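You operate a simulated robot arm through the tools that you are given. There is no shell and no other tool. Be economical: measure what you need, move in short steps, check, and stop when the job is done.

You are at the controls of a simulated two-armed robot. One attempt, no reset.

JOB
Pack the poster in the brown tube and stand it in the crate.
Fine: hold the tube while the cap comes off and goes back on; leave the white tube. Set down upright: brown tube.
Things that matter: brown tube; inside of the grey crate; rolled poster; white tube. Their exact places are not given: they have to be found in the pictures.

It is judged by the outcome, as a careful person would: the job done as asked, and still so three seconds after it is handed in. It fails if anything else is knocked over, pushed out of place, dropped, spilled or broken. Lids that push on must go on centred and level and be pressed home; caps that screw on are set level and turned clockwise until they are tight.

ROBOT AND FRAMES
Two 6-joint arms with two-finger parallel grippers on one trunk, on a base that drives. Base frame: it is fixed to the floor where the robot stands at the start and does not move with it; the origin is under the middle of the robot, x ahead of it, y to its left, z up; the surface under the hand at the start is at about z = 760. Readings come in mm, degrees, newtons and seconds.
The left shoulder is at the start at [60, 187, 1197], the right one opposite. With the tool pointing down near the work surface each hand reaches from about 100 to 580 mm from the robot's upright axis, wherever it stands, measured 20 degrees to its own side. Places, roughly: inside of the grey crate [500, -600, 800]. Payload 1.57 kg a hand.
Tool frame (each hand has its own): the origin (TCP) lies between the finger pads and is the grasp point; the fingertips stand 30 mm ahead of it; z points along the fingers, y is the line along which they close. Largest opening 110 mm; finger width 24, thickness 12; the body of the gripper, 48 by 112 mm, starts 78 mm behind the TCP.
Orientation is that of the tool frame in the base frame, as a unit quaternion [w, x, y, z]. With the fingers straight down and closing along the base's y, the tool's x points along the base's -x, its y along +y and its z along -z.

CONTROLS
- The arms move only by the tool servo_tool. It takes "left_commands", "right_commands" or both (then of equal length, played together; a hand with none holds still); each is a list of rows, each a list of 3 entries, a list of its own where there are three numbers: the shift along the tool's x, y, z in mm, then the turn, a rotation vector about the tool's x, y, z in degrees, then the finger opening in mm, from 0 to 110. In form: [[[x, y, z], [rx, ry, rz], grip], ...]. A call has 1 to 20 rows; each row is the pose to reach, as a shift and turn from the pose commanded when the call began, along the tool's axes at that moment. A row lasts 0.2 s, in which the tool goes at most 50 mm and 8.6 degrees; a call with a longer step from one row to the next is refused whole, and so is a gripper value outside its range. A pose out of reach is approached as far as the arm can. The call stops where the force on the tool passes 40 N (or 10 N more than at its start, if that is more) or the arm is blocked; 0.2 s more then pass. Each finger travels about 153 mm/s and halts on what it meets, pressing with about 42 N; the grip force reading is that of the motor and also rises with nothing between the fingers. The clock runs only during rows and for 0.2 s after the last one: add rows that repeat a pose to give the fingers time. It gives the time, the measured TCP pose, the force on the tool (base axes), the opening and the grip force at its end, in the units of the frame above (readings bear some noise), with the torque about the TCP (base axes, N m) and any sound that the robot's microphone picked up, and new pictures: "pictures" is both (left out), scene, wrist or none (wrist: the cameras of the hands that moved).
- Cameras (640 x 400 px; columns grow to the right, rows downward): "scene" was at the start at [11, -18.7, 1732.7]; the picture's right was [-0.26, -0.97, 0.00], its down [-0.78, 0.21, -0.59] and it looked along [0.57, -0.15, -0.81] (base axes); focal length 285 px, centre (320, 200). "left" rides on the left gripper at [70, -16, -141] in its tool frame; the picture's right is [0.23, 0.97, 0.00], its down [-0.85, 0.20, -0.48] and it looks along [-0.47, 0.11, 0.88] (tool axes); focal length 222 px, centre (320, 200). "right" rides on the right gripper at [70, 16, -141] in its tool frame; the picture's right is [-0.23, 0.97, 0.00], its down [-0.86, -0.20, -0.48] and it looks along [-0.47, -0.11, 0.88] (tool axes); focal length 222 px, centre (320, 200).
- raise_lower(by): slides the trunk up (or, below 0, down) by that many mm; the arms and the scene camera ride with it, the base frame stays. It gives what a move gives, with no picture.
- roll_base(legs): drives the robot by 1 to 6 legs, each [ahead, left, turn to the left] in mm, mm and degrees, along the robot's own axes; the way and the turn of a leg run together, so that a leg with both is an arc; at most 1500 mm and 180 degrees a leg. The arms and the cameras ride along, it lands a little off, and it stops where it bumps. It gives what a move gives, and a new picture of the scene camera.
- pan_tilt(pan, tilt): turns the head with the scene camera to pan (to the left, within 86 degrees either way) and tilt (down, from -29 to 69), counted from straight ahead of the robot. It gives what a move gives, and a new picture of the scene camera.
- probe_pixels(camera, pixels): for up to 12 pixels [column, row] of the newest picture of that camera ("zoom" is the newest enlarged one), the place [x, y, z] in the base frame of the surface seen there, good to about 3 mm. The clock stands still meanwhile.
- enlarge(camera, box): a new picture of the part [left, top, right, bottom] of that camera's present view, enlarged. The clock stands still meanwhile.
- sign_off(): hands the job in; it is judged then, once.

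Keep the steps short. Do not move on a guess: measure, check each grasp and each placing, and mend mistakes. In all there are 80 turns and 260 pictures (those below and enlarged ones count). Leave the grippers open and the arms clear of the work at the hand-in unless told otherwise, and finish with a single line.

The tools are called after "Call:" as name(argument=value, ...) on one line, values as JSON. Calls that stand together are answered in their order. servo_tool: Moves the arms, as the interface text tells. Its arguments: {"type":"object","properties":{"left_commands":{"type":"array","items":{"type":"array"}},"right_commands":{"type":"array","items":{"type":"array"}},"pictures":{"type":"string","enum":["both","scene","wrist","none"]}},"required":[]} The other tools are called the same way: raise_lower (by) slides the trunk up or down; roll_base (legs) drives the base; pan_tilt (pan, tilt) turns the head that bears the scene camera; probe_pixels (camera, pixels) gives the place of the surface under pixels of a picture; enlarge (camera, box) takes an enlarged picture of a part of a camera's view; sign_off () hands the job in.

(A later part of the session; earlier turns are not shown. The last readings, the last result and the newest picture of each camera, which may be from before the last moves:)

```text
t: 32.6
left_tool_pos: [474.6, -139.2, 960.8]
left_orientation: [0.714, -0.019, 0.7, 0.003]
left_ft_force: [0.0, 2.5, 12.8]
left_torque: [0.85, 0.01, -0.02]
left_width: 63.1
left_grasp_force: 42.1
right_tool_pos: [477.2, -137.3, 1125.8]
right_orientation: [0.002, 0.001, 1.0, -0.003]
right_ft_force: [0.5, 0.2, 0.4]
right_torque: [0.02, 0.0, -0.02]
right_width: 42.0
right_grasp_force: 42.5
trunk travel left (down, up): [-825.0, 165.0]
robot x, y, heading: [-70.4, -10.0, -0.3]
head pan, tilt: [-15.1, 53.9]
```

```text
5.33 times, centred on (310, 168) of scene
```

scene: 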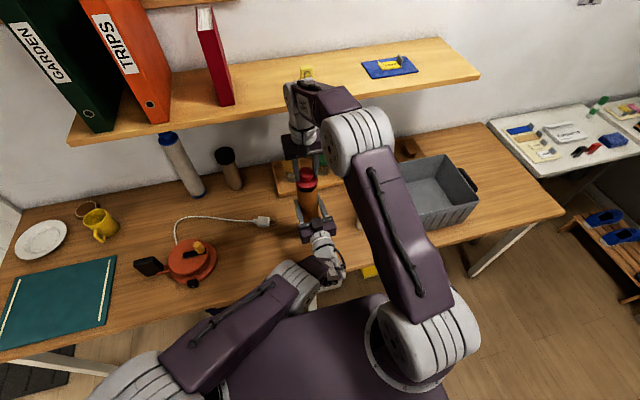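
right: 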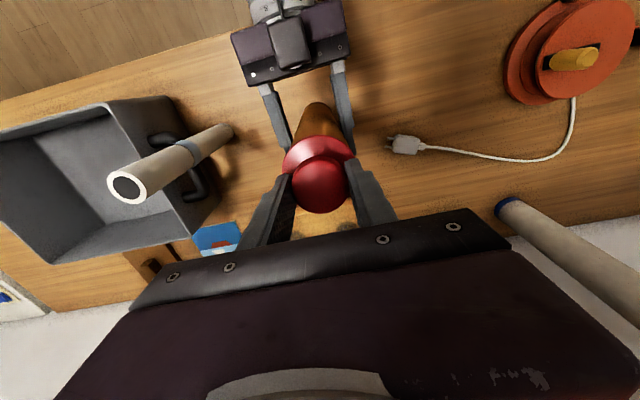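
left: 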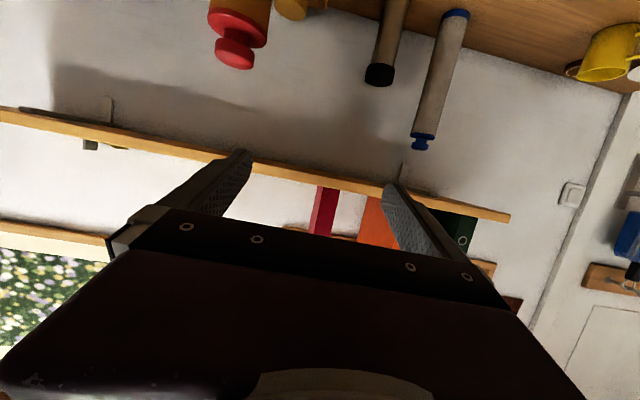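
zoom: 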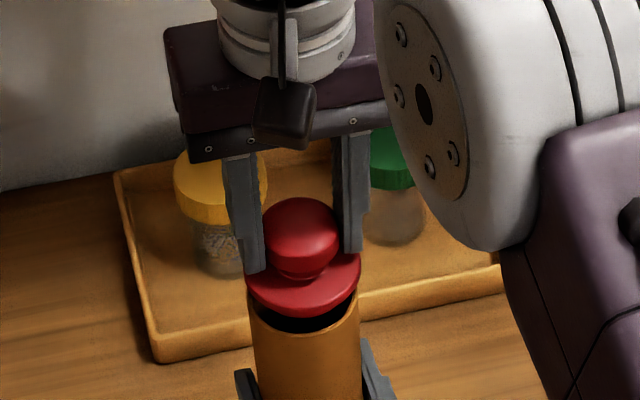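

The cap lifted free without force, and the tube's dark mouth is visible. I'll raise the cap clear, check its shape, and find where the table edge is.

Call:
servo_tool(right_commands=[[[0, 0, -30], [0, 0, 0], 25], [[0, 0, -60], [0, 0, 0], 25], [[0, 0, -60], [0, 0, 0], 25]], pictures="scene")

Call:
enlarge(camera="scene", box=[250, 130, 410, 230])

Call:
probe_pixels(camera="scene", pixels=[[345, 225], [340, 235], [350, 250], [350, 257], [345, 262], [350, 230]])

```text
t: 33.4
left_tool_pos: [474.6, -140.2, 961.8]
left_orientation: [0.714, -0.019, 0.7, 0.002]
left_ft_force: [0.3, 2.4, 13.1]
left_torque: [0.93, 0.01, -0.02]
left_width: 63.0
left_grasp_force: 42.1
right_tool_pos: [476.9, -138.4, 1186.2]
right_orientation: [0.002, 0.001, 1.0, -0.002]
right_ft_force: [0.1, -0.3, -0.6]
right_torque: [-0.04, 0.01, 0.0]
right_width: 42.1
right_grasp_force: 42.0
trunk travel left (down, up): [-825.0, 165.0]
robot x, y, heading: [-72.0, -14.2, -0.2]
head pan, tilt: [-15.1, 53.9]
```

scene: 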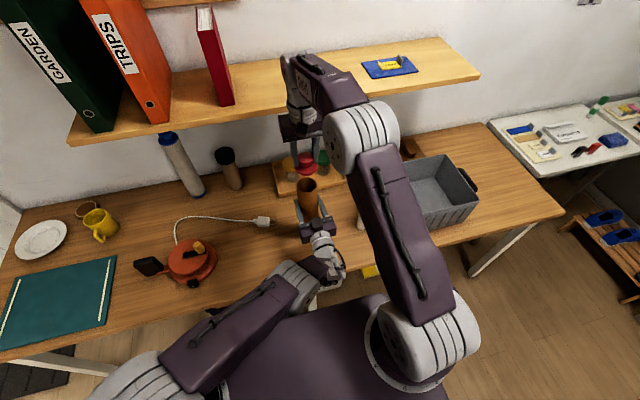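

```text
4.00 times, centred on (330, 180) of scene
```

zoom: 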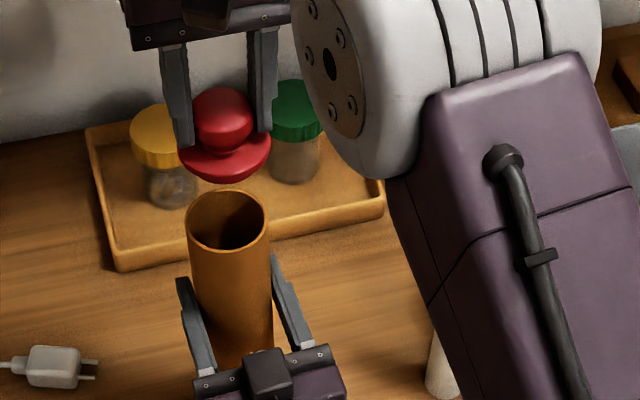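

```text
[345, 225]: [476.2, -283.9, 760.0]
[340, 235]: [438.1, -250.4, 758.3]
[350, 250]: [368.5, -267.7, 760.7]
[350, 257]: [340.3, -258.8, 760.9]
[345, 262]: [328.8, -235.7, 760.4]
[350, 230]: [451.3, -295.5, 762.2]
```

The cap is a disc with a knob. I'll set it on free table at (388,-285), clear of the tube and poster. First over, then down to TCP z 820.

Call:
servo_tool(right_commands=[[[22, -37, 0], [0, 0, 0], 25], [[45, -74, 0], [0, 0, 0], 25], [[67, -110, 0], [0, 0, 0], 25], [[89, -147, 0], [0, 0, 0], 25], [[89, -147, 45], [0, 0, 0], 25], [[89, -147, 90], [0, 0, 0], 25], [[89, -147, 135], [0, 0, 0], 25], [[89, -147, 180], [0, 0, 0], 25], [[89, -147, 225], [0, 0, 0], 25], [[89, -147, 270], [0, 0, 0], 25], [[89, -147, 315], [0, 0, 0], 25], [[89, -147, 345], [0, 0, 0], 25], [[89, -147, 366], [0, 0, 0], 25], [[89, -147, 366], [0, 0, 0], 25]], pictures="both")

Call:
enlarge(camera="scene", box=[280, 160, 440, 260])

```text
t: 36.4
left_tool_pos: [474.8, -140.6, 960.1]
left_orientation: [0.714, -0.019, 0.7, 0.002]
left_ft_force: [0.1, 0.0, 10.5]
left_torque: [0.35, 0.0, 0.01]
left_width: 63.0
left_grasp_force: 42.5
right_tool_pos: [387.6, -284.4, 818.1]
right_orientation: [0.002, 0.002, 1.0, -0.002]
right_ft_force: [-0.6, 0.0, -0.3]
right_torque: [0.01, 0.0, 0.02]
right_width: 42.2
right_grasp_force: 43.0
trunk travel left (down, up): [-825.0, 165.0]
robot x, y, heading: [-70.7, -16.6, -0.1]
head pan, tilt: [-15.1, 53.9]
```

scene: 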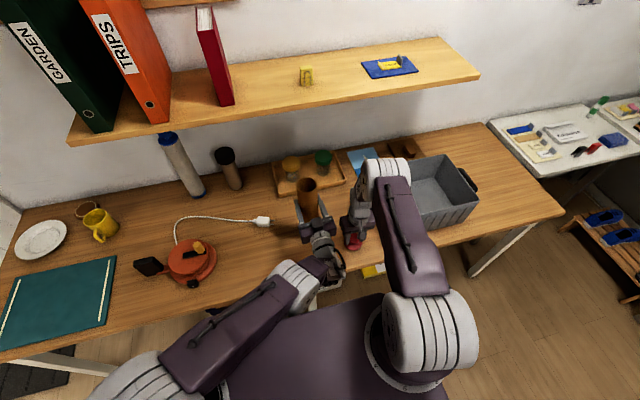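
right: 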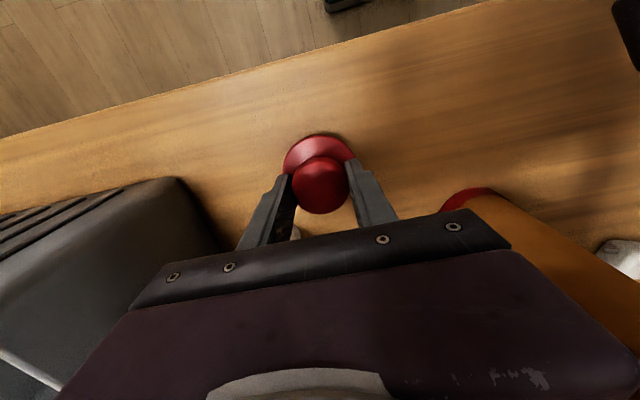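

```text
4.00 times, centred on (360, 210) of scene
```

zoom: 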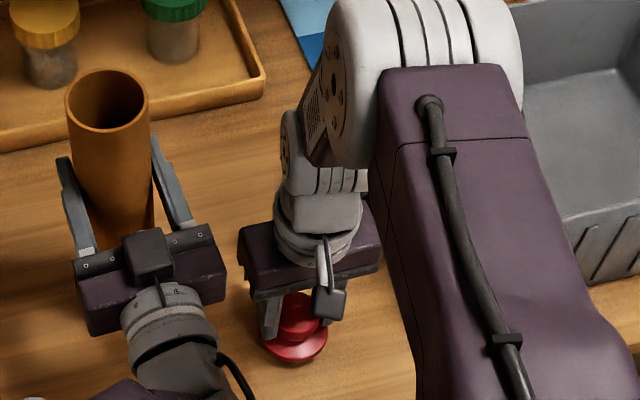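

No contact yet. I'll lower in 2 mm steps and watch the force.

Call:
servo_tool(right_commands=[[[0, 0, 2], [0, 0, 0], 25], [[0, 0, 4], [0, 0, 0], 25], [[0, 0, 6], [0, 0, 0], 25]], pictures="none")

Call:
probe_pixels(camera="right", pixels=[[320, 145], [318, 134], [320, 185], [295, 160]])

```text
t: 37.2
left_tool_pos: [474.4, -139.4, 961.7]
left_orientation: [0.713, -0.02, 0.701, 0.003]
left_ft_force: [-0.4, -1.0, -0.4]
left_torque: [0.03, 0.01, 0.03]
left_width: 63.0
left_grasp_force: 42.2
right_tool_pos: [389.3, -284.3, 816.4]
right_orientation: [0.003, 0.001, 1.0, -0.002]
right_ft_force: [-3.1, -1.0, 26.6]
right_torque: [0.23, 0.31, 0.0]
right_width: 41.8
right_grasp_force: 42.4
trunk travel left (down, up): [-825.0, 165.0]
robot x, y, heading: [-70.5, -17.2, -0.2]
head pan, tilt: [-15.1, 53.9]
```

```text
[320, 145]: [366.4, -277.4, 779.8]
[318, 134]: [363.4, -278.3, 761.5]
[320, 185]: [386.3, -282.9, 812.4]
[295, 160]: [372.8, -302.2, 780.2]
```

Contact: 27 N at TCP z 816, so the cap stands on the table. I'll ease the load, open and lift away.

Call:
servo_tool(right_commands=[[[0, 0, -3], [0, 0, 0], 25], [[0, 0, -3], [0, 0, 0], 45], [[0, 0, -3], [0, 0, 0], 70], [[0, 0, -3], [0, 0, 0], 85], [[0, 0, -40], [0, 0, 0], 85], [[0, 0, -85], [0, 0, 0], 85], [[0, 0, -130], [0, 0, 0], 85], [[0, 0, -175], [0, 0, 0], 85], [[0, 0, -220], [0, 0, 0], 85], [[0, 0, -265], [0, 0, 0], 85], [[0, 0, -300], [0, 0, 0], 85], [[0, 0, -300], [0, 0, 0], 85]], pictures="both")

Call:
enlarge(camera="right", box=[120, 0, 520, 250])

```text
t: 39.8
left_tool_pos: [474.7, -140.6, 961.2]
left_orientation: [0.714, -0.018, 0.7, 0.002]
left_ft_force: [-0.7, 2.5, 8.0]
left_torque: [0.8, 0.12, 0.02]
left_width: 63.0
left_grasp_force: 41.8
right_tool_pos: [387.1, -285.3, 1115.4]
right_orientation: [0.002, 0.001, 1.0, -0.001]
right_ft_force: [-0.2, -0.2, -0.2]
right_torque: [-0.02, 0.03, 0.0]
right_width: 85.0
right_grasp_force: 0.1
trunk travel left (down, up): [-825.0, 165.0]
robot x, y, heading: [-70.7, -14.7, -0.3]
head pan, tilt: [-15.1, 53.9]
```

scene: 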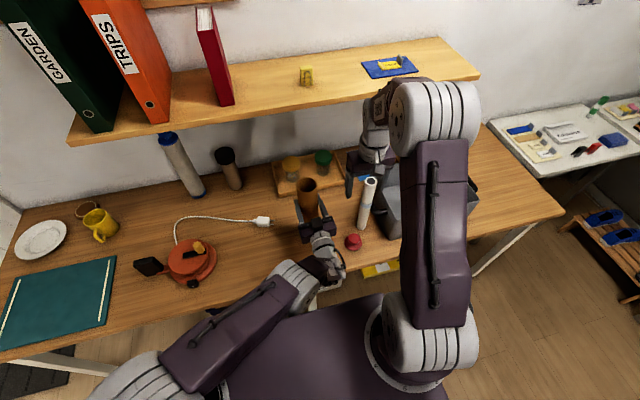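
right: 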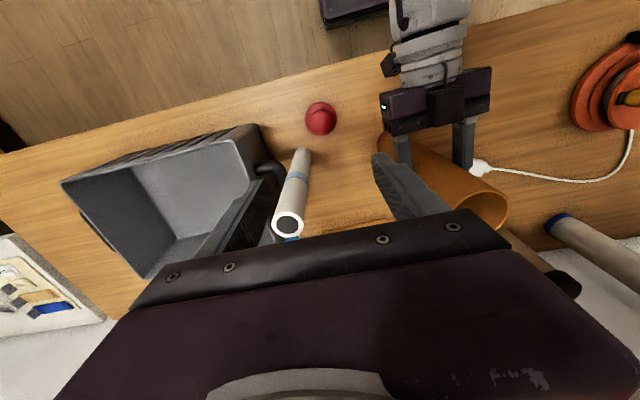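

```text
1.60 times, centred on (320, 125) of right
```

zoom: 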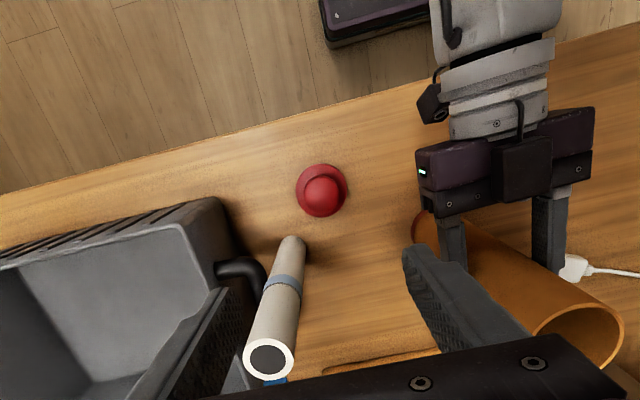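

The cap stands fine. I'll measure the poster's top rim.

Call:
probe_pixels(camera="right", pixels=[[275, 222], [301, 225], [288, 235], [290, 214], [281, 232], [297, 217], [488, 228], [508, 205], [464, 206], [300, 155]])

Call:
probe_pixels(camera="zoom", pixels=[[248, 357], [290, 360], [268, 377], [270, 342], [548, 335], [618, 330], [590, 312], [570, 352]])

```text
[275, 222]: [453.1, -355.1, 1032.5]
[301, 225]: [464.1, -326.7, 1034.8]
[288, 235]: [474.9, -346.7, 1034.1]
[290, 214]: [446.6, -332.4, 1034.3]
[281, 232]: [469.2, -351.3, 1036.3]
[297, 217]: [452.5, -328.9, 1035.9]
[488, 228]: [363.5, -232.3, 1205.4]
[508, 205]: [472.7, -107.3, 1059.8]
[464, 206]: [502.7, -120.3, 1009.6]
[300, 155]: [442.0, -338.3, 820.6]
```

```text
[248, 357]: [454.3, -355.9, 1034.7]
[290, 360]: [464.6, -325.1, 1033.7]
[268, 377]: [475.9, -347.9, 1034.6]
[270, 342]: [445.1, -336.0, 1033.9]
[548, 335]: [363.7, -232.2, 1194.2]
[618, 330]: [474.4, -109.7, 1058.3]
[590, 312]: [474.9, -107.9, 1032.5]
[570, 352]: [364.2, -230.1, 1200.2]
```

The poster axis is at (460,-341), top z 1035, and the tube rim is at about 1060. I'll grip the top 20 mm of the poster at TCP z 1045.

Call:
servo_tool(right_commands=[[[-36, -28, 0], [0, 0, 0], 85], [[-73, -56, 0], [0, 0, 0], 85], [[-73, -56, 35], [0, 0, 0], 85], [[-73, -56, 70], [0, 0, 0], 75], [[-73, -56, 70], [0, 0, 0], 60], [[-73, -56, 70], [0, 0, 0], 45], [[-73, -56, 70], [0, 0, 0], 30], [[-73, -56, 70], [0, 0, 0], 30]], pictures="both")

```text
t: 41.6
left_tool_pos: [475.4, -138.4, 961.0]
left_orientation: [0.714, -0.02, 0.7, 0.003]
left_ft_force: [-0.7, 0.7, 6.9]
left_torque: [0.3, 0.01, 0.01]
left_width: 63.0
left_grasp_force: 41.8
right_tool_pos: [460.4, -342.2, 1044.5]
right_orientation: [0.002, 0.0, 1.0, -0.001]
right_ft_force: [0.2, -0.2, 1.0]
right_torque: [0.01, 0.01, 0.01]
right_width: 36.4
right_grasp_force: 42.1
trunk travel left (down, up): [-825.0, 165.0]
robot x, y, heading: [-71.7, -14.8, -0.0]
head pan, tilt: [-15.1, 53.9]
```

scene: 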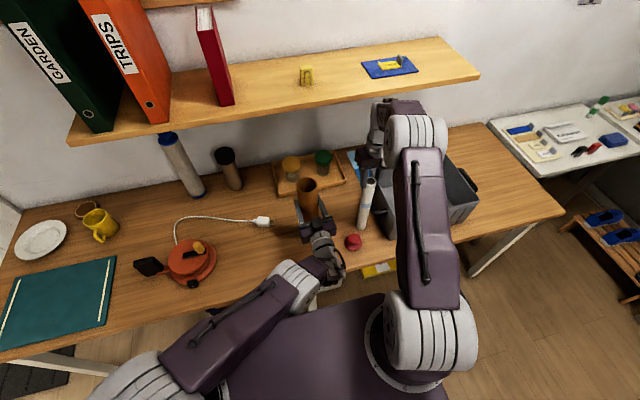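
right: 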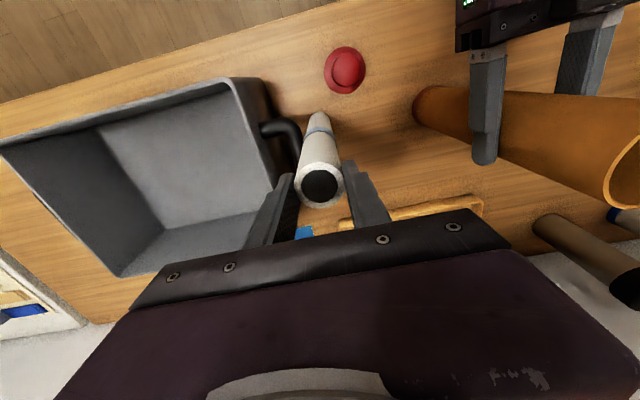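

The poster is gripped at width 36.4. I'll lift it straight up 335 mm.

Call:
servo_tool(right_commands=[[[0, 0, -20], [0, 0, 0], 30], [[0, 0, -60], [0, 0, 0], 30], [[0, 0, -100], [0, 0, 0], 30], [[0, 0, -145], [0, 0, 0], 30], [[0, 0, -190], [0, 0, 0], 30], [[0, 0, -235], [0, 0, 0], 30], [[0, 0, -280], [0, 0, 0], 30], [[0, 0, -320], [0, 0, 0], 30], [[0, 0, -335], [0, 0, 0], 30], [[0, 0, -335], [0, 0, 0], 30]], pictures="scene")

```text
t: 43.8
left_tool_pos: [474.9, -139.8, 960.7]
left_orientation: [0.714, -0.019, 0.7, 0.003]
left_ft_force: [-1.7, -1.1, 5.5]
left_torque: [0.06, 0.29, 0.05]
left_width: 63.0
left_grasp_force: 41.9
right_tool_pos: [423.9, -329.1, 1350.7]
right_orientation: [0.002, 0.001, 1.0, -0.001]
right_ft_force: [0.1, -0.7, -1.0]
right_torque: [-0.01, 0.01, 0.01]
right_width: 36.3
right_grasp_force: 42.1
right hand out of reach, approached as far as the arm can: row 7, 8, 9, 10
trunk travel left (down, up): [-825.0, 165.0]
robot x, y, heading: [-72.4, -13.2, 0.0]
head pan, tilt: [-15.1, 53.9]
```

scene: 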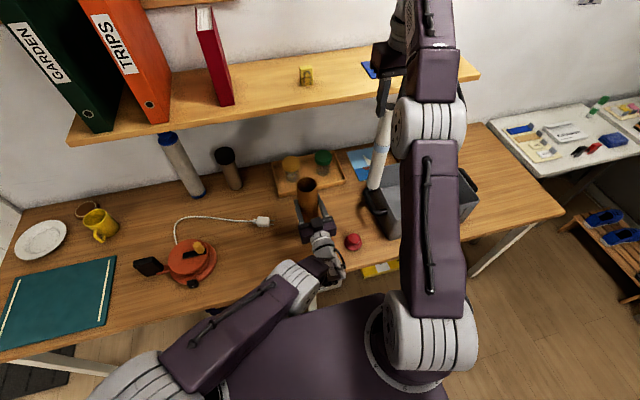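

The right arm's reach runs short by about 35 mm at that height. I'll open the left hand a little round the standing tube and raise the trunk 80 mm. The left hand slides up but stays round the tube.

Call:
servo_tool(left_commands=[[[0, 0, 0], [0, 0, 0], 68], [[0, 0, 0], [0, 0, 0], 76], [[0, 0, 0], [0, 0, 0], 88], [[0, 0, 0], [0, 0, 0], 88]], pictures="scene")

Call:
enlarge(camera="scene", box=[250, 150, 410, 250])

Call:
enlarge(camera="left", box=[0, 0, 640, 400])

```text
t: 44.8
left_tool_pos: [476.3, -138.8, 959.0]
left_orientation: [0.714, -0.019, 0.7, 0.002]
left_ft_force: [-0.1, 0.2, 0.5]
left_torque: [0.01, 0.04, -0.02]
left_width: 88.0
left_grasp_force: 0.0
right_tool_pos: [424.1, -330.9, 1350.1]
right_orientation: [0.001, 0.001, 1.0, 0.0]
right_ft_force: [-0.5, 0.2, -0.1]
right_torque: [0.0, 0.0, -0.01]
right_width: 36.3
right_grasp_force: 42.4
trunk travel left (down, up): [-825.0, 165.0]
robot x, y, heading: [-69.5, -14.9, -0.0]
head pan, tilt: [-15.1, 53.9]
```

scene: 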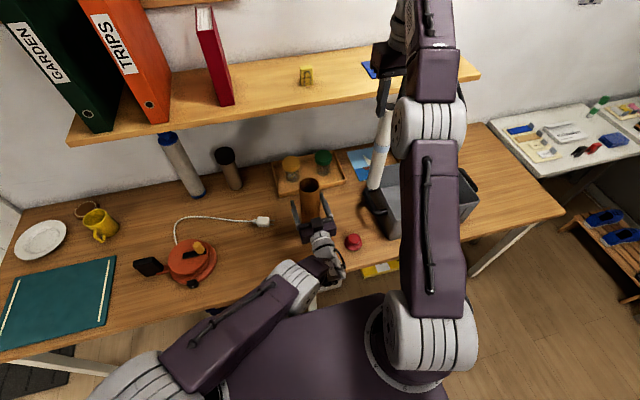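

```text
4.00 times, centred on (330, 200) of scene
```

zoom: 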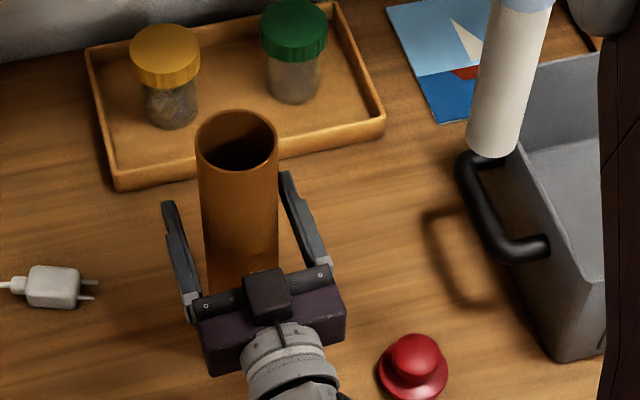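

```text
1.00 times, centred on (320, 200) of left (not enlarged: the box is as wide or as high as the picture)
```

zoom: 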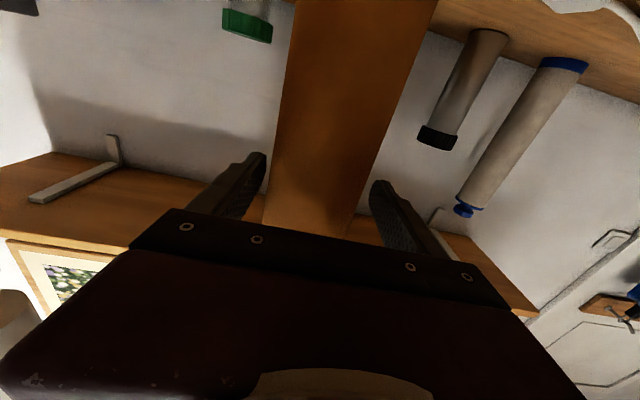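

The tube stands free inside the open fingers. I'll raise the trunk 75 mm.

Call:
raise_lower(by=75)

Call:
servo_tool(left_commands=[[[20, 0, 0], [0, 0, 0], 88], [[40, 0, 0], [0, 0, 0], 88], [[60, 0, 0], [0, 0, 0], 88], [[70, 0, 0], [0, 0, 0], 88], [[70, 0, 0], [0, 0, 0], 88]], pictures="scene")

```text
t: 45.9
left_tool_pos: [476.9, -140.2, 1035.5]
left_orientation: [0.714, -0.02, 0.7, 0.003]
left_ft_force: [0.2, -0.4, -0.1]
left_torque: [0.01, -0.01, -0.02]
left_width: 88.1
left_grasp_force: 0.0
right_tool_pos: [423.9, -329.5, 1424.5]
right_orientation: [0.001, 0.001, 1.0, -0.001]
right_ft_force: [-0.7, -1.2, -1.1]
right_torque: [0.02, 0.0, 0.01]
right_width: 36.4
right_grasp_force: 42.3
trunk travel left (down, up): [-900.0, 90.0]
robot x, y, heading: [-70.8, -14.5, -0.2]
head pan, tilt: [-15.1, 53.9]
```

```text
t: 47.0
left_tool_pos: [517.5, -118.2, 1071.2]
left_orientation: [0.739, -0.09, 0.667, 0.001]
left_ft_force: [-0.2, 0.1, 1.0]
left_torque: [-0.06, 0.03, 0.02]
left_width: 88.4
left_grasp_force: 0.2
left hand out of reach, approached as far as the arm can: row 2, 3, 4, 5
right_tool_pos: [424.8, -330.4, 1424.2]
right_orientation: [0.001, 0.001, 1.0, -0.001]
right_ft_force: [0.8, -0.6, -0.9]
right_torque: [0.0, 0.0, -0.02]
right_width: 36.5
right_grasp_force: 42.0
trunk travel left (down, up): [-900.0, 90.0]
robot x, y, heading: [-69.3, -18.0, -0.2]
head pan, tilt: [-15.1, 53.9]
stopped in row 5 (left hand): the arm was blocked; the commanded pose is now the measured one
```

scene: 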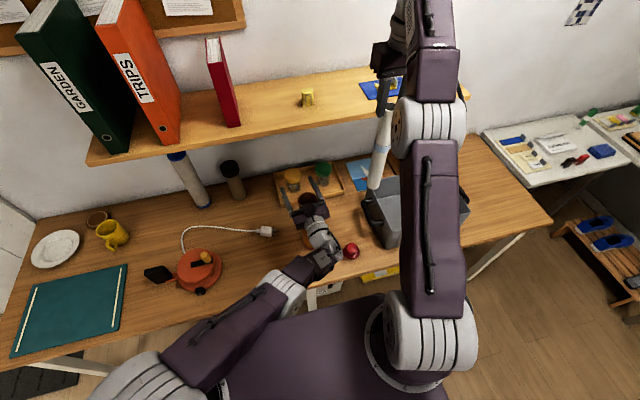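

The left hand drifted instead of lowering. I'll look closely.

Call:
enlarge(camera="scene", box=[230, 150, 390, 280])

Call:
enlarge(camera="left", box=[0, 0, 640, 400])

Call:
enlarge(camera="right", box=[0, 0, 640, 400])

```text
3.08 times, centred on (310, 215) of scene
```

zoom: 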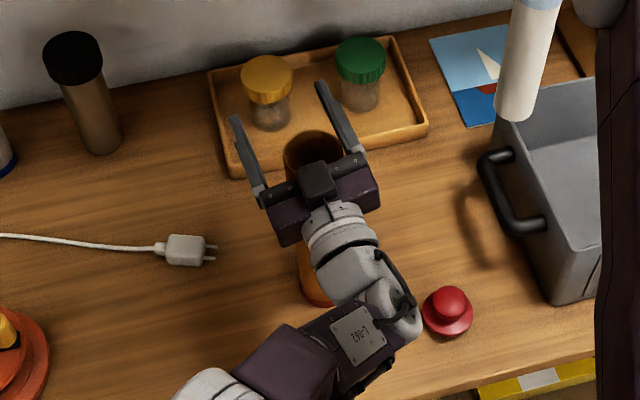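

```text
1.00 times, centred on (320, 200) of left (not enlarged: the box is as wide or as high as the picture)
```

zoom: 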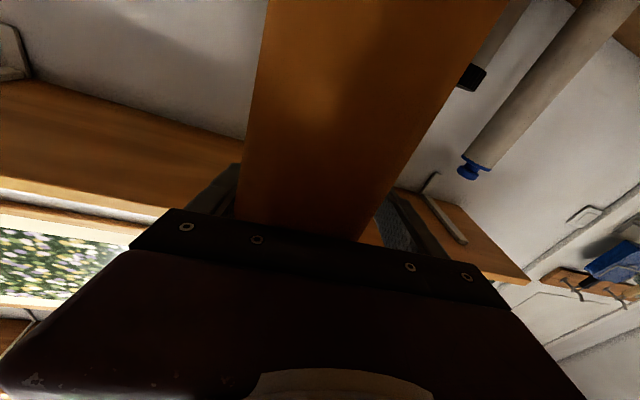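

```text
1.00 times, centred on (320, 200) of right (not enlarged: the box is as wide or as high as the picture)
```

zoom: 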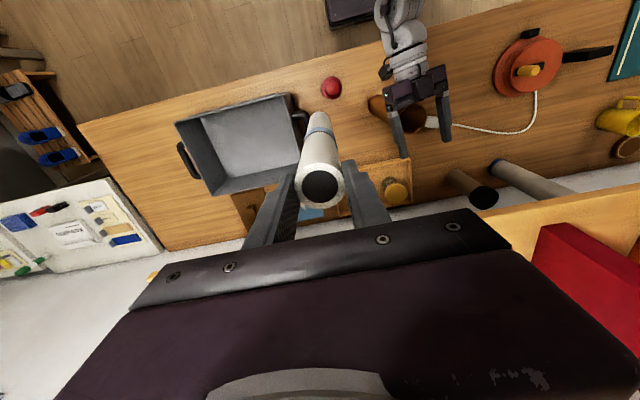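

The left hand slid forward with the palm near the tube, and the tube still stands upright. I'll return the left hand to its previous good pose round the tube at z≈1035.

Call:
servo_tool(left_commands=[[[4, -2, -14], [1.5, 1.2, 1.5], 100], [[13, -5, -26], [3, 2.5, 3], 100], [[24, -9, -36], [4.5, 3.8, 4.8], 100], [[34, -12, -46], [5.5, 4.7, 5.9], 100], [[34, -12, -46], [5.5, 4.7, 5.9], 100]], pictures="both")

Call:
enlarge(camera="scene", box=[230, 150, 390, 280])

```text
t: 48.1
left_tool_pos: [479.5, -141.7, 1036.2]
left_orientation: [0.714, -0.021, 0.7, 0.002]
left_ft_force: [0.3, 0.1, -0.6]
left_torque: [0.01, -0.02, -0.03]
left_width: 100.1
left_grasp_force: 0.0
right_tool_pos: [425.3, -329.5, 1423.8]
right_orientation: [0.001, 0.001, 1.0, -0.001]
right_ft_force: [0.4, -0.4, -1.1]
right_torque: [0.03, 0.02, -0.02]
right_width: 36.5
right_grasp_force: 41.7
trunk travel left (down, up): [-900.0, 90.0]
robot x, y, heading: [-66.7, -14.1, 0.0]
head pan, tilt: [-15.1, 53.9]
```

scene: 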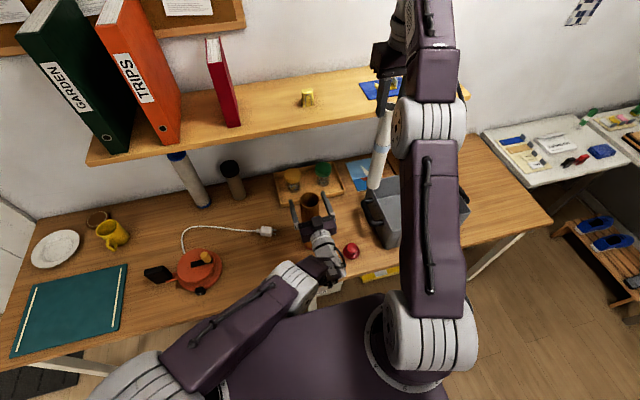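
left: 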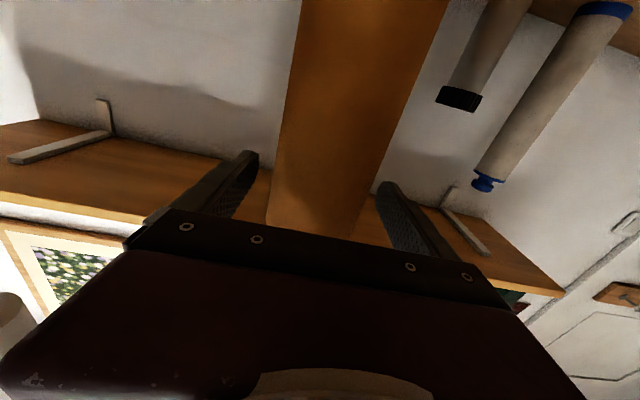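

```text
3.08 times, centred on (310, 215) of scene
```

zoom: 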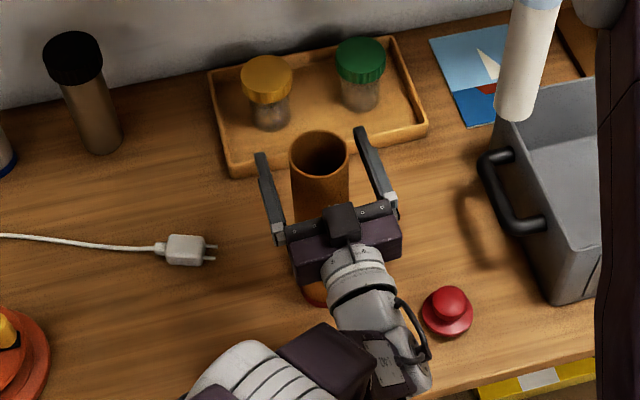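

Recovered, with the tube between the fingers. I'll close the left hand on it again just below the rim, then probe the rim.

Call:
servo_tool(left_commands=[[[0, 0, 0], [0, 0, 0], 80], [[0, 0, 0], [0, 0, 0], 68], [[0, 0, 0], [0, 0, 0], 58], [[0, 0, 0], [0, 0, 0], 50], [[0, 0, 0], [0, 0, 0], 50]], pictures="scene")

Call:
enlarge(camera="scene", box=[270, 170, 350, 220])

```text
t: 49.4
left_tool_pos: [478.9, -141.8, 1037.6]
left_orientation: [0.715, -0.022, 0.699, 0.002]
left_ft_force: [1.6, -1.1, 6.2]
left_torque: [-0.01, -0.2, -0.02]
left_width: 63.4
left_grasp_force: 42.6
right_tool_pos: [425.3, -329.1, 1425.4]
right_orientation: [0.001, 0.002, 1.0, -0.001]
right_ft_force: [-1.4, -0.6, -1.4]
right_torque: [0.0, -0.01, 0.0]
right_width: 36.4
right_grasp_force: 42.1
trunk travel left (down, up): [-900.0, 90.0]
robot x, y, heading: [-75.3, -13.4, -0.1]
head pan, tilt: [-15.1, 53.9]
```

scene: 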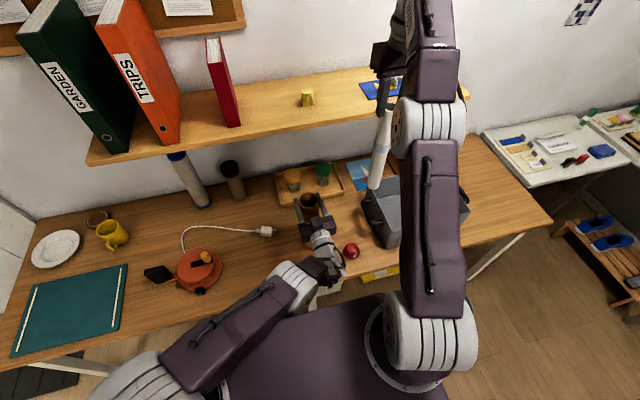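

```text
8.00 times, centred on (310, 195) of scene
```

zoom: 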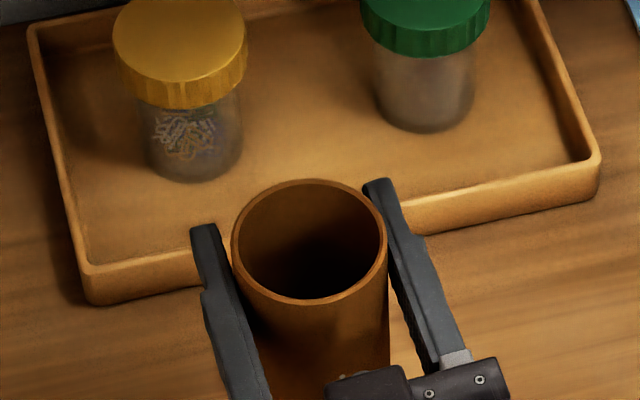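

Call:
probe_pixels(camera="zoom", pixels=[[235, 232], [384, 245], [300, 303], [312, 182], [250, 285], [372, 285], [255, 200], [365, 195]])

```text
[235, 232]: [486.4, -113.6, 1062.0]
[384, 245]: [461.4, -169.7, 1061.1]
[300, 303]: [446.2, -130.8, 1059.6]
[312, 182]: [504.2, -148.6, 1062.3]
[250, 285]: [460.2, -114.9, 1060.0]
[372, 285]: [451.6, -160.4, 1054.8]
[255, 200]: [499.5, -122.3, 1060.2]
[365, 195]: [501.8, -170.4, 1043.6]
```

The rim centre is about (475.5,-141) at z 1061. I'll bring the poster over it with its bottom at about 1085 and check alignment.

Call:
servo_tool(right_commands=[[[-5, 30, 20], [0, 0, 0], 30], [[-10, 65, 35], [0, 0, 0], 30], [[-20, 105, 48], [0, 0, 0], 30], [[-35, 145, 55], [0, 0, 0], 30], [[-50, 188, 55], [0, 0, 0], 30], [[-50, 188, 55], [0, 0, 0], 30], [[-50, 188, 55], [0, 0, 0], 30]], pictures="both")

Call:
enlarge(camera="scene", box=[250, 110, 410, 210])

```text
t: 51.0
left_tool_pos: [478.6, -140.6, 1035.9]
left_orientation: [0.715, -0.022, 0.698, 0.002]
left_ft_force: [2.7, 1.6, 15.9]
left_torque: [0.7, -0.63, -0.08]
left_width: 63.3
left_grasp_force: 41.7
right_tool_pos: [469.3, -140.1, 1369.1]
right_orientation: [0.001, 0.001, 1.0, -0.002]
right_ft_force: [-0.1, 0.7, -0.8]
right_torque: [-0.01, 0.0, -0.02]
right_width: 36.5
right_grasp_force: 42.2
right hand out of reach, approached as far as the arm can: row 5, 6, 7
trunk travel left (down, up): [-900.0, 90.0]
robot x, y, heading: [-71.7, -12.4, 0.0]
head pan, tilt: [-15.1, 53.9]
```

scene: 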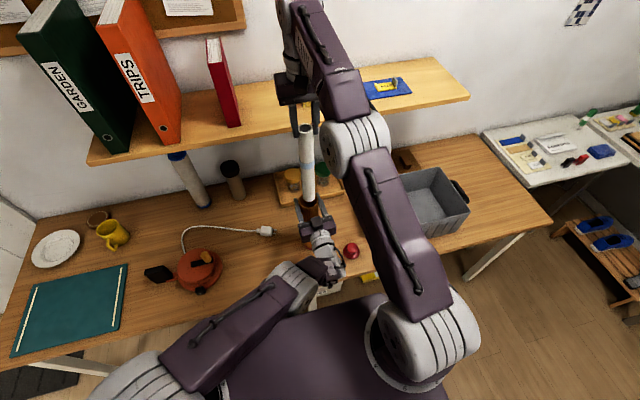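
right: 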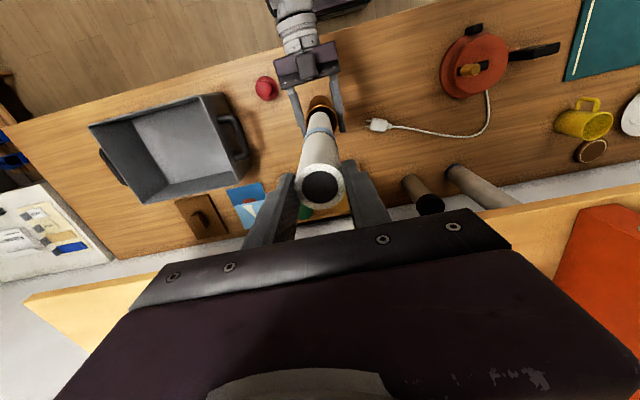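

```text
4.00 times, centred on (330, 160) of scene
```

zoom: 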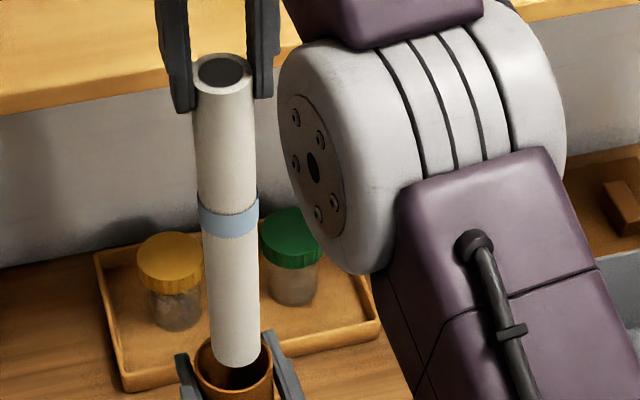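

Call:
probe_pixels(camera="zoom", pixels=[[234, 355], [215, 340], [255, 340], [228, 150], [202, 150], [252, 150], [232, 275], [234, 362], [198, 378], [268, 370]])

```text
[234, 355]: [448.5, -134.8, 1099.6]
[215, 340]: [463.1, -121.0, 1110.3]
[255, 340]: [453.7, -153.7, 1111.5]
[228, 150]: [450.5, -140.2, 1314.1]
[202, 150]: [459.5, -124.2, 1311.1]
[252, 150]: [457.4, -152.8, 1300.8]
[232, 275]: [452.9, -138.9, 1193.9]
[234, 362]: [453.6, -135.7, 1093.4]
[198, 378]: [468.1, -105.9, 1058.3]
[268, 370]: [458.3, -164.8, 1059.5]
```

The poster is vertical with its axis at about (468,-138). It needs +7 in x and -2 in y. I'll shift while easing down and enter the mouth by a few centimetres.

Call:
servo_tool(right_commands=[[[-4, -1, 5], [0, 0, 0], 30], [[-7, -2, 10], [0, 0, 0], 30], [[-7, -2, 18], [0, 0, 0], 30], [[-7, -2, 28], [0, 0, 0], 30], [[-7, -2, 40], [0, 0, 0], 30], [[-7, -2, 52], [0, 0, 0], 30], [[-7, -2, 52], [0, 0, 0], 30]], pictures="scene")

Call:
enlarge(camera="scene", box=[270, 160, 350, 210])

```text
t: 52.5
left_tool_pos: [477.3, -139.9, 1036.3]
left_orientation: [0.715, -0.022, 0.698, 0.003]
left_ft_force: [1.1, 2.0, 18.0]
left_torque: [0.98, -0.02, -0.01]
left_width: 63.6
left_grasp_force: 41.7
right_tool_pos: [476.3, -143.6, 1316.4]
right_orientation: [0.002, 0.0, 1.0, -0.003]
right_ft_force: [-0.5, -0.3, -0.2]
right_torque: [0.0, 0.04, -0.01]
right_width: 36.3
right_grasp_force: 42.2
trunk travel left (down, up): [-900.0, 90.0]
robot x, y, heading: [-73.4, -15.5, 0.1]
head pan, tilt: [-15.1, 53.9]
```

scene: 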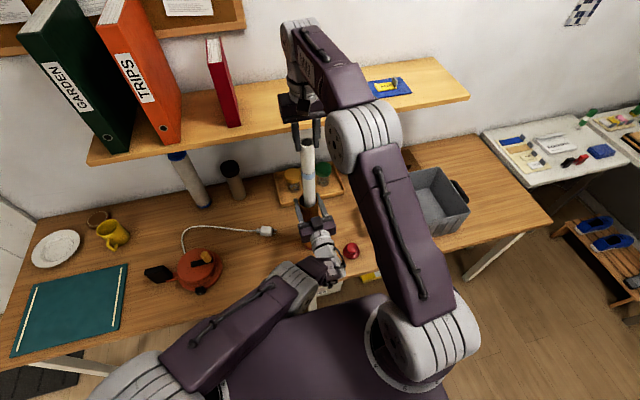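

```text
8.00 times, centred on (310, 185) of scene
```

zoom: 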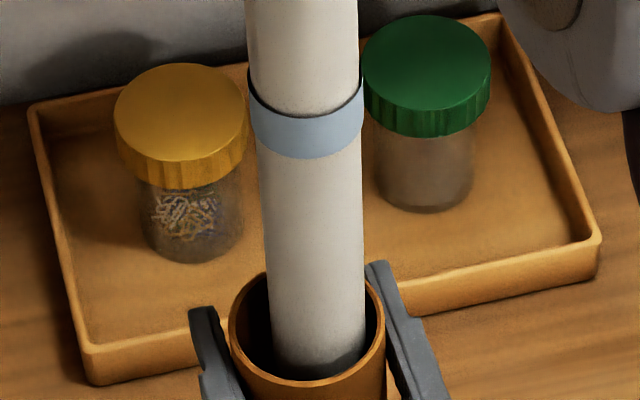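

The poster's lower end is inside, about 3 mm toward the right side. I'll shift +2 in y and continue down to TCP z 1100, with the tips just above the rim.

Call:
servo_tool(right_commands=[[[0, 2, 15], [0, 0, 0], 30], [[0, 2, 40], [0, 0, 0], 30], [[0, 2, 65], [0, 0, 0], 30], [[0, 2, 90], [0, 0, 0], 30], [[0, 2, 115], [0, 0, 0], 30], [[0, 2, 140], [0, 0, 0], 30], [[0, 2, 165], [0, 0, 0], 30], [[0, 2, 190], [0, 0, 0], 30], [[0, 2, 208], [0, 0, 0], 30], [[0, 2, 216], [0, 0, 0], 30], [[0, 2, 216], [0, 0, 0], 30]], pictures="scene")

Call:
enlarge(camera="scene", box=[270, 160, 350, 210])

```text
t: 55.0
left_tool_pos: [476.4, -139.3, 1038.0]
left_orientation: [0.715, -0.022, 0.698, 0.003]
left_ft_force: [1.1, 1.9, 18.6]
left_torque: [1.02, 0.0, -0.01]
left_width: 63.4
left_grasp_force: 41.7
right_tool_pos: [476.4, -141.4, 1099.1]
right_orientation: [0.001, 0.001, 1.0, -0.002]
right_ft_force: [-0.4, -0.5, -0.8]
right_torque: [0.0, 0.0, -0.01]
right_width: 36.3
right_grasp_force: 42.2
trunk travel left (down, up): [-900.0, 90.0]
robot x, y, heading: [-72.0, -16.0, -0.2]
head pan, tilt: [-15.1, 53.9]
```

scene: 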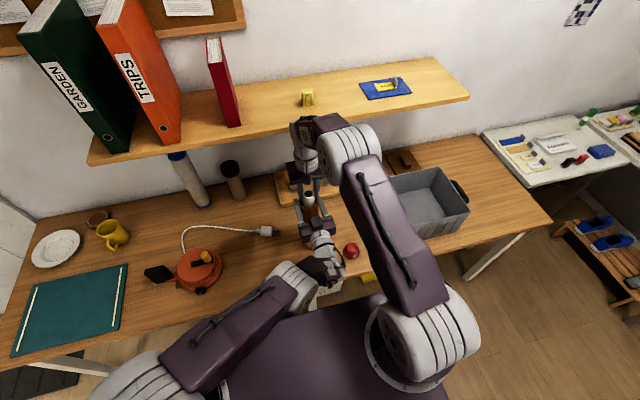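

```text
8.00 times, centred on (310, 185) of scene
```

zoom: 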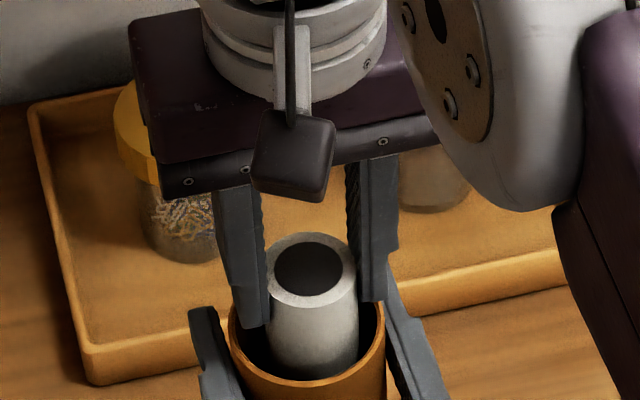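

The poster is in with about 28 mm showing. I'll open to let it settle in the tube and lift away.

Call:
servo_tool(right_commands=[[[0, 0, 0], [0, 0, 0], 45], [[0, 0, 0], [0, 0, 0], 70], [[0, 0, 0], [0, 0, 0], 85], [[0, 0, -40], [0, 0, 0], 85], [[0, 0, -80], [0, 0, 0], 85], [[0, 0, -80], [0, 0, 0], 85]], pictures="both")

Call:
enlarge(camera="scene", box=[270, 160, 350, 210])

```text
t: 56.4
left_tool_pos: [478.0, -139.1, 1036.4]
left_orientation: [0.715, -0.022, 0.699, 0.003]
left_ft_force: [-0.2, 2.2, 17.1]
left_torque: [1.0, 0.1, -0.02]
left_width: 63.3
left_grasp_force: 42.9
right_tool_pos: [476.1, -141.1, 1180.5]
right_orientation: [0.002, 0.001, 1.0, -0.001]
right_ft_force: [0.5, -0.3, 0.4]
right_torque: [0.02, 0.01, -0.02]
right_width: 84.8
right_grasp_force: 0.0
trunk travel left (down, up): [-900.0, 90.0]
robot x, y, heading: [-77.9, -16.9, -0.1]
head pan, tilt: [-15.1, 53.9]
```

scene: 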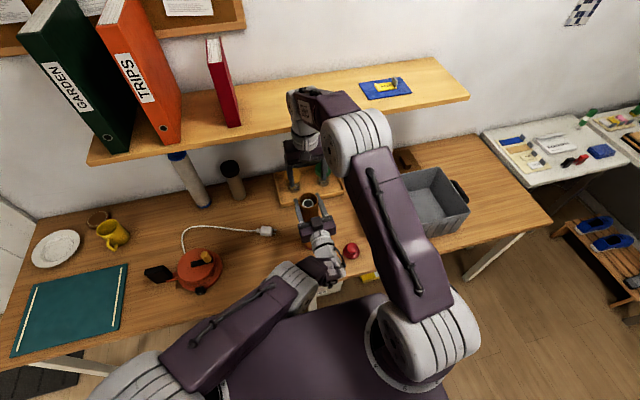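
right: 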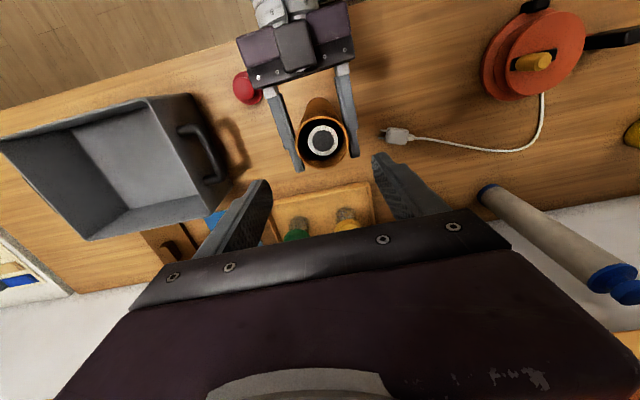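

```text
8.00 times, centred on (310, 185) of scene
```

zoom: 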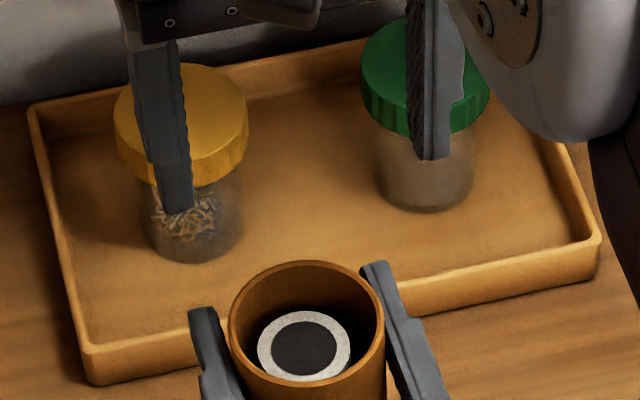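

The poster is fully inside, below the rim. Next I'll fetch the cap: over to (388,-285), down to z 880, and look.

Call:
servo_tool(right_commands=[[[22, -36, 0], [0, 0, 0], 85], [[44, -72, 0], [0, 0, 0], 85], [[66, -108, 0], [0, 0, 0], 85], [[88, -144, 0], [0, 0, 0], 85], [[88, -144, 45], [0, 0, 0], 85], [[88, -144, 90], [0, 0, 0], 85], [[88, -144, 135], [0, 0, 0], 85], [[88, -144, 180], [0, 0, 0], 85], [[88, -144, 225], [0, 0, 0], 85], [[88, -144, 270], [0, 0, 0], 85], [[88, -144, 300], [0, 0, 0], 85], [[88, -144, 300], [0, 0, 0], 85]], pictures="wrist")

Call:
enlarge(camera="right", box=[240, 80, 400, 180])

```text
t: 59.0
left_tool_pos: [478.2, -138.8, 1035.8]
left_orientation: [0.715, -0.021, 0.699, 0.003]
left_ft_force: [0.1, 1.7, 16.9]
left_torque: [0.95, 0.0, -0.03]
left_width: 63.1
left_grasp_force: 42.2
right_tool_pos: [390.2, -286.0, 879.4]
right_orientation: [0.002, 0.001, 1.0, -0.002]
right_ft_force: [-0.4, 0.1, 0.1]
right_torque: [-0.01, 0.0, -0.03]
right_width: 85.0
right_grasp_force: 0.1
trunk travel left (down, up): [-900.0, 90.0]
robot x, y, heading: [-71.2, -10.6, -0.1]
head pan, tilt: [-15.1, 53.9]
```

right: 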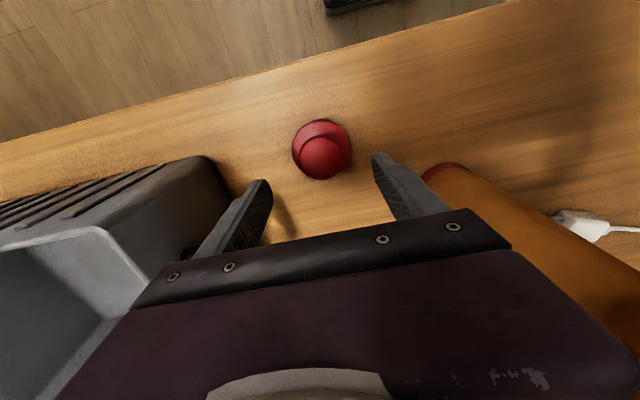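

```text
4.00 times, centred on (320, 130) of right
```

zoom: 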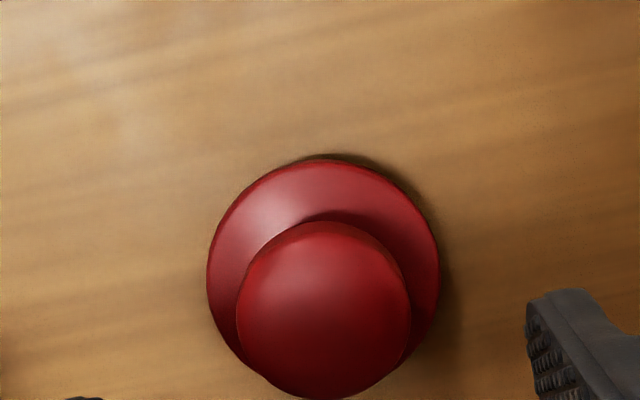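

Call:
probe_pixels(camera="zoom", pixels=[[242, 312], [406, 312], [325, 230], [325, 390], [212, 270], [436, 270], [325, 312]])

```text
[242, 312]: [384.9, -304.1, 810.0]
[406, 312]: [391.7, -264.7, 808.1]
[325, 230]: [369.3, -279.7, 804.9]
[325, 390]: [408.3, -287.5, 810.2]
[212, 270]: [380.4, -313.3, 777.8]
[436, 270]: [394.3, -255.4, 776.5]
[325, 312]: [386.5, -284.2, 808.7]
```

The knob centre is (388.5,-284) with its top at 812. I'll lower to TCP z 816 and close.

Call:
servo_tool(right_commands=[[[1.5, 2, 30], [0, 0, 0], 85], [[1.5, 2, 55], [0, 0, 0], 80], [[1.5, 2, 62.5], [0, 0, 0], 70], [[1.5, 2, 62.5], [0, 0, 0], 55], [[1.5, 2, 62.5], [0, 0, 0], 40], [[1.5, 2, 62.5], [0, 0, 0], 25], [[1.5, 2, 62.5], [0, 0, 0], 25]], pictures="wrist")

```text
t: 60.5
left_tool_pos: [477.6, -138.7, 1035.6]
left_orientation: [0.715, -0.021, 0.699, 0.002]
left_ft_force: [0.4, 1.7, 18.1]
left_torque: [0.96, 0.03, 0.01]
left_width: 63.2
left_grasp_force: 41.9
right_tool_pos: [388.9, -284.7, 818.0]
right_orientation: [0.002, 0.001, 1.0, -0.002]
right_ft_force: [-0.1, 0.3, -0.5]
right_torque: [0.05, 0.01, 0.0]
right_width: 41.9
right_grasp_force: 42.0
trunk travel left (down, up): [-900.0, 90.0]
robot x, y, heading: [-67.8, -17.7, -0.0]
head pan, tilt: [-15.1, 53.9]
```

right: 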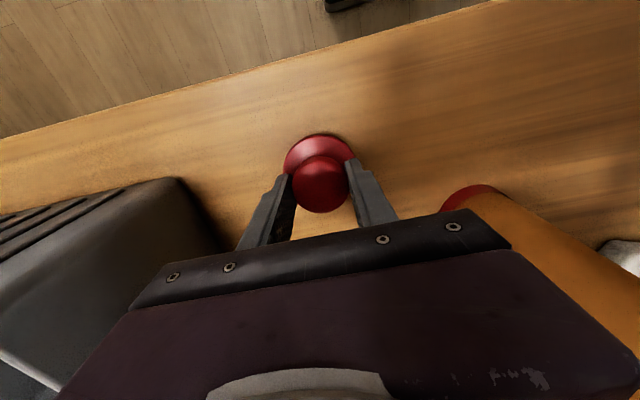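

The cap is gripped. I'll lift it and bring it over the tube at TCP z 1170, then check the alignment.

Call:
servo_tool(right_commands=[[[0, 0, -30], [0, 0, 0], 25], [[0, 0, -75], [0, 0, 0], 25], [[0, 0, -120], [0, 0, 0], 25], [[0, 0, -165], [0, 0, 0], 25], [[0, 0, -210], [0, 0, 0], 25], [[0, 0, -255], [0, 0, 0], 25], [[0, 0, -300], [0, 0, 0], 25], [[0, 0, -353], [0, 0, 0], 25], [[-22, 36, -353], [0, 0, 0], 25], [[-43, 72, -353], [0, 0, 0], 25], [[-65, 108, -353], [0, 0, 0], 25], [[-87, 144, -353], [0, 0, 0], 25], [[-87, 144, -353], [0, 0, 0], 25]], pictures="both")

Call:
enlarge(camera="scene", box=[270, 160, 350, 210])

```text
refused: row 8 steps farther than a row can; nothing moved
```

```text
8.00 times, centred on (310, 185) of scene
```

zoom: 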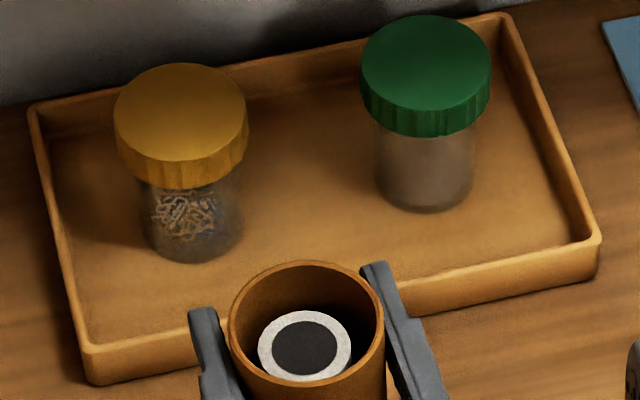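

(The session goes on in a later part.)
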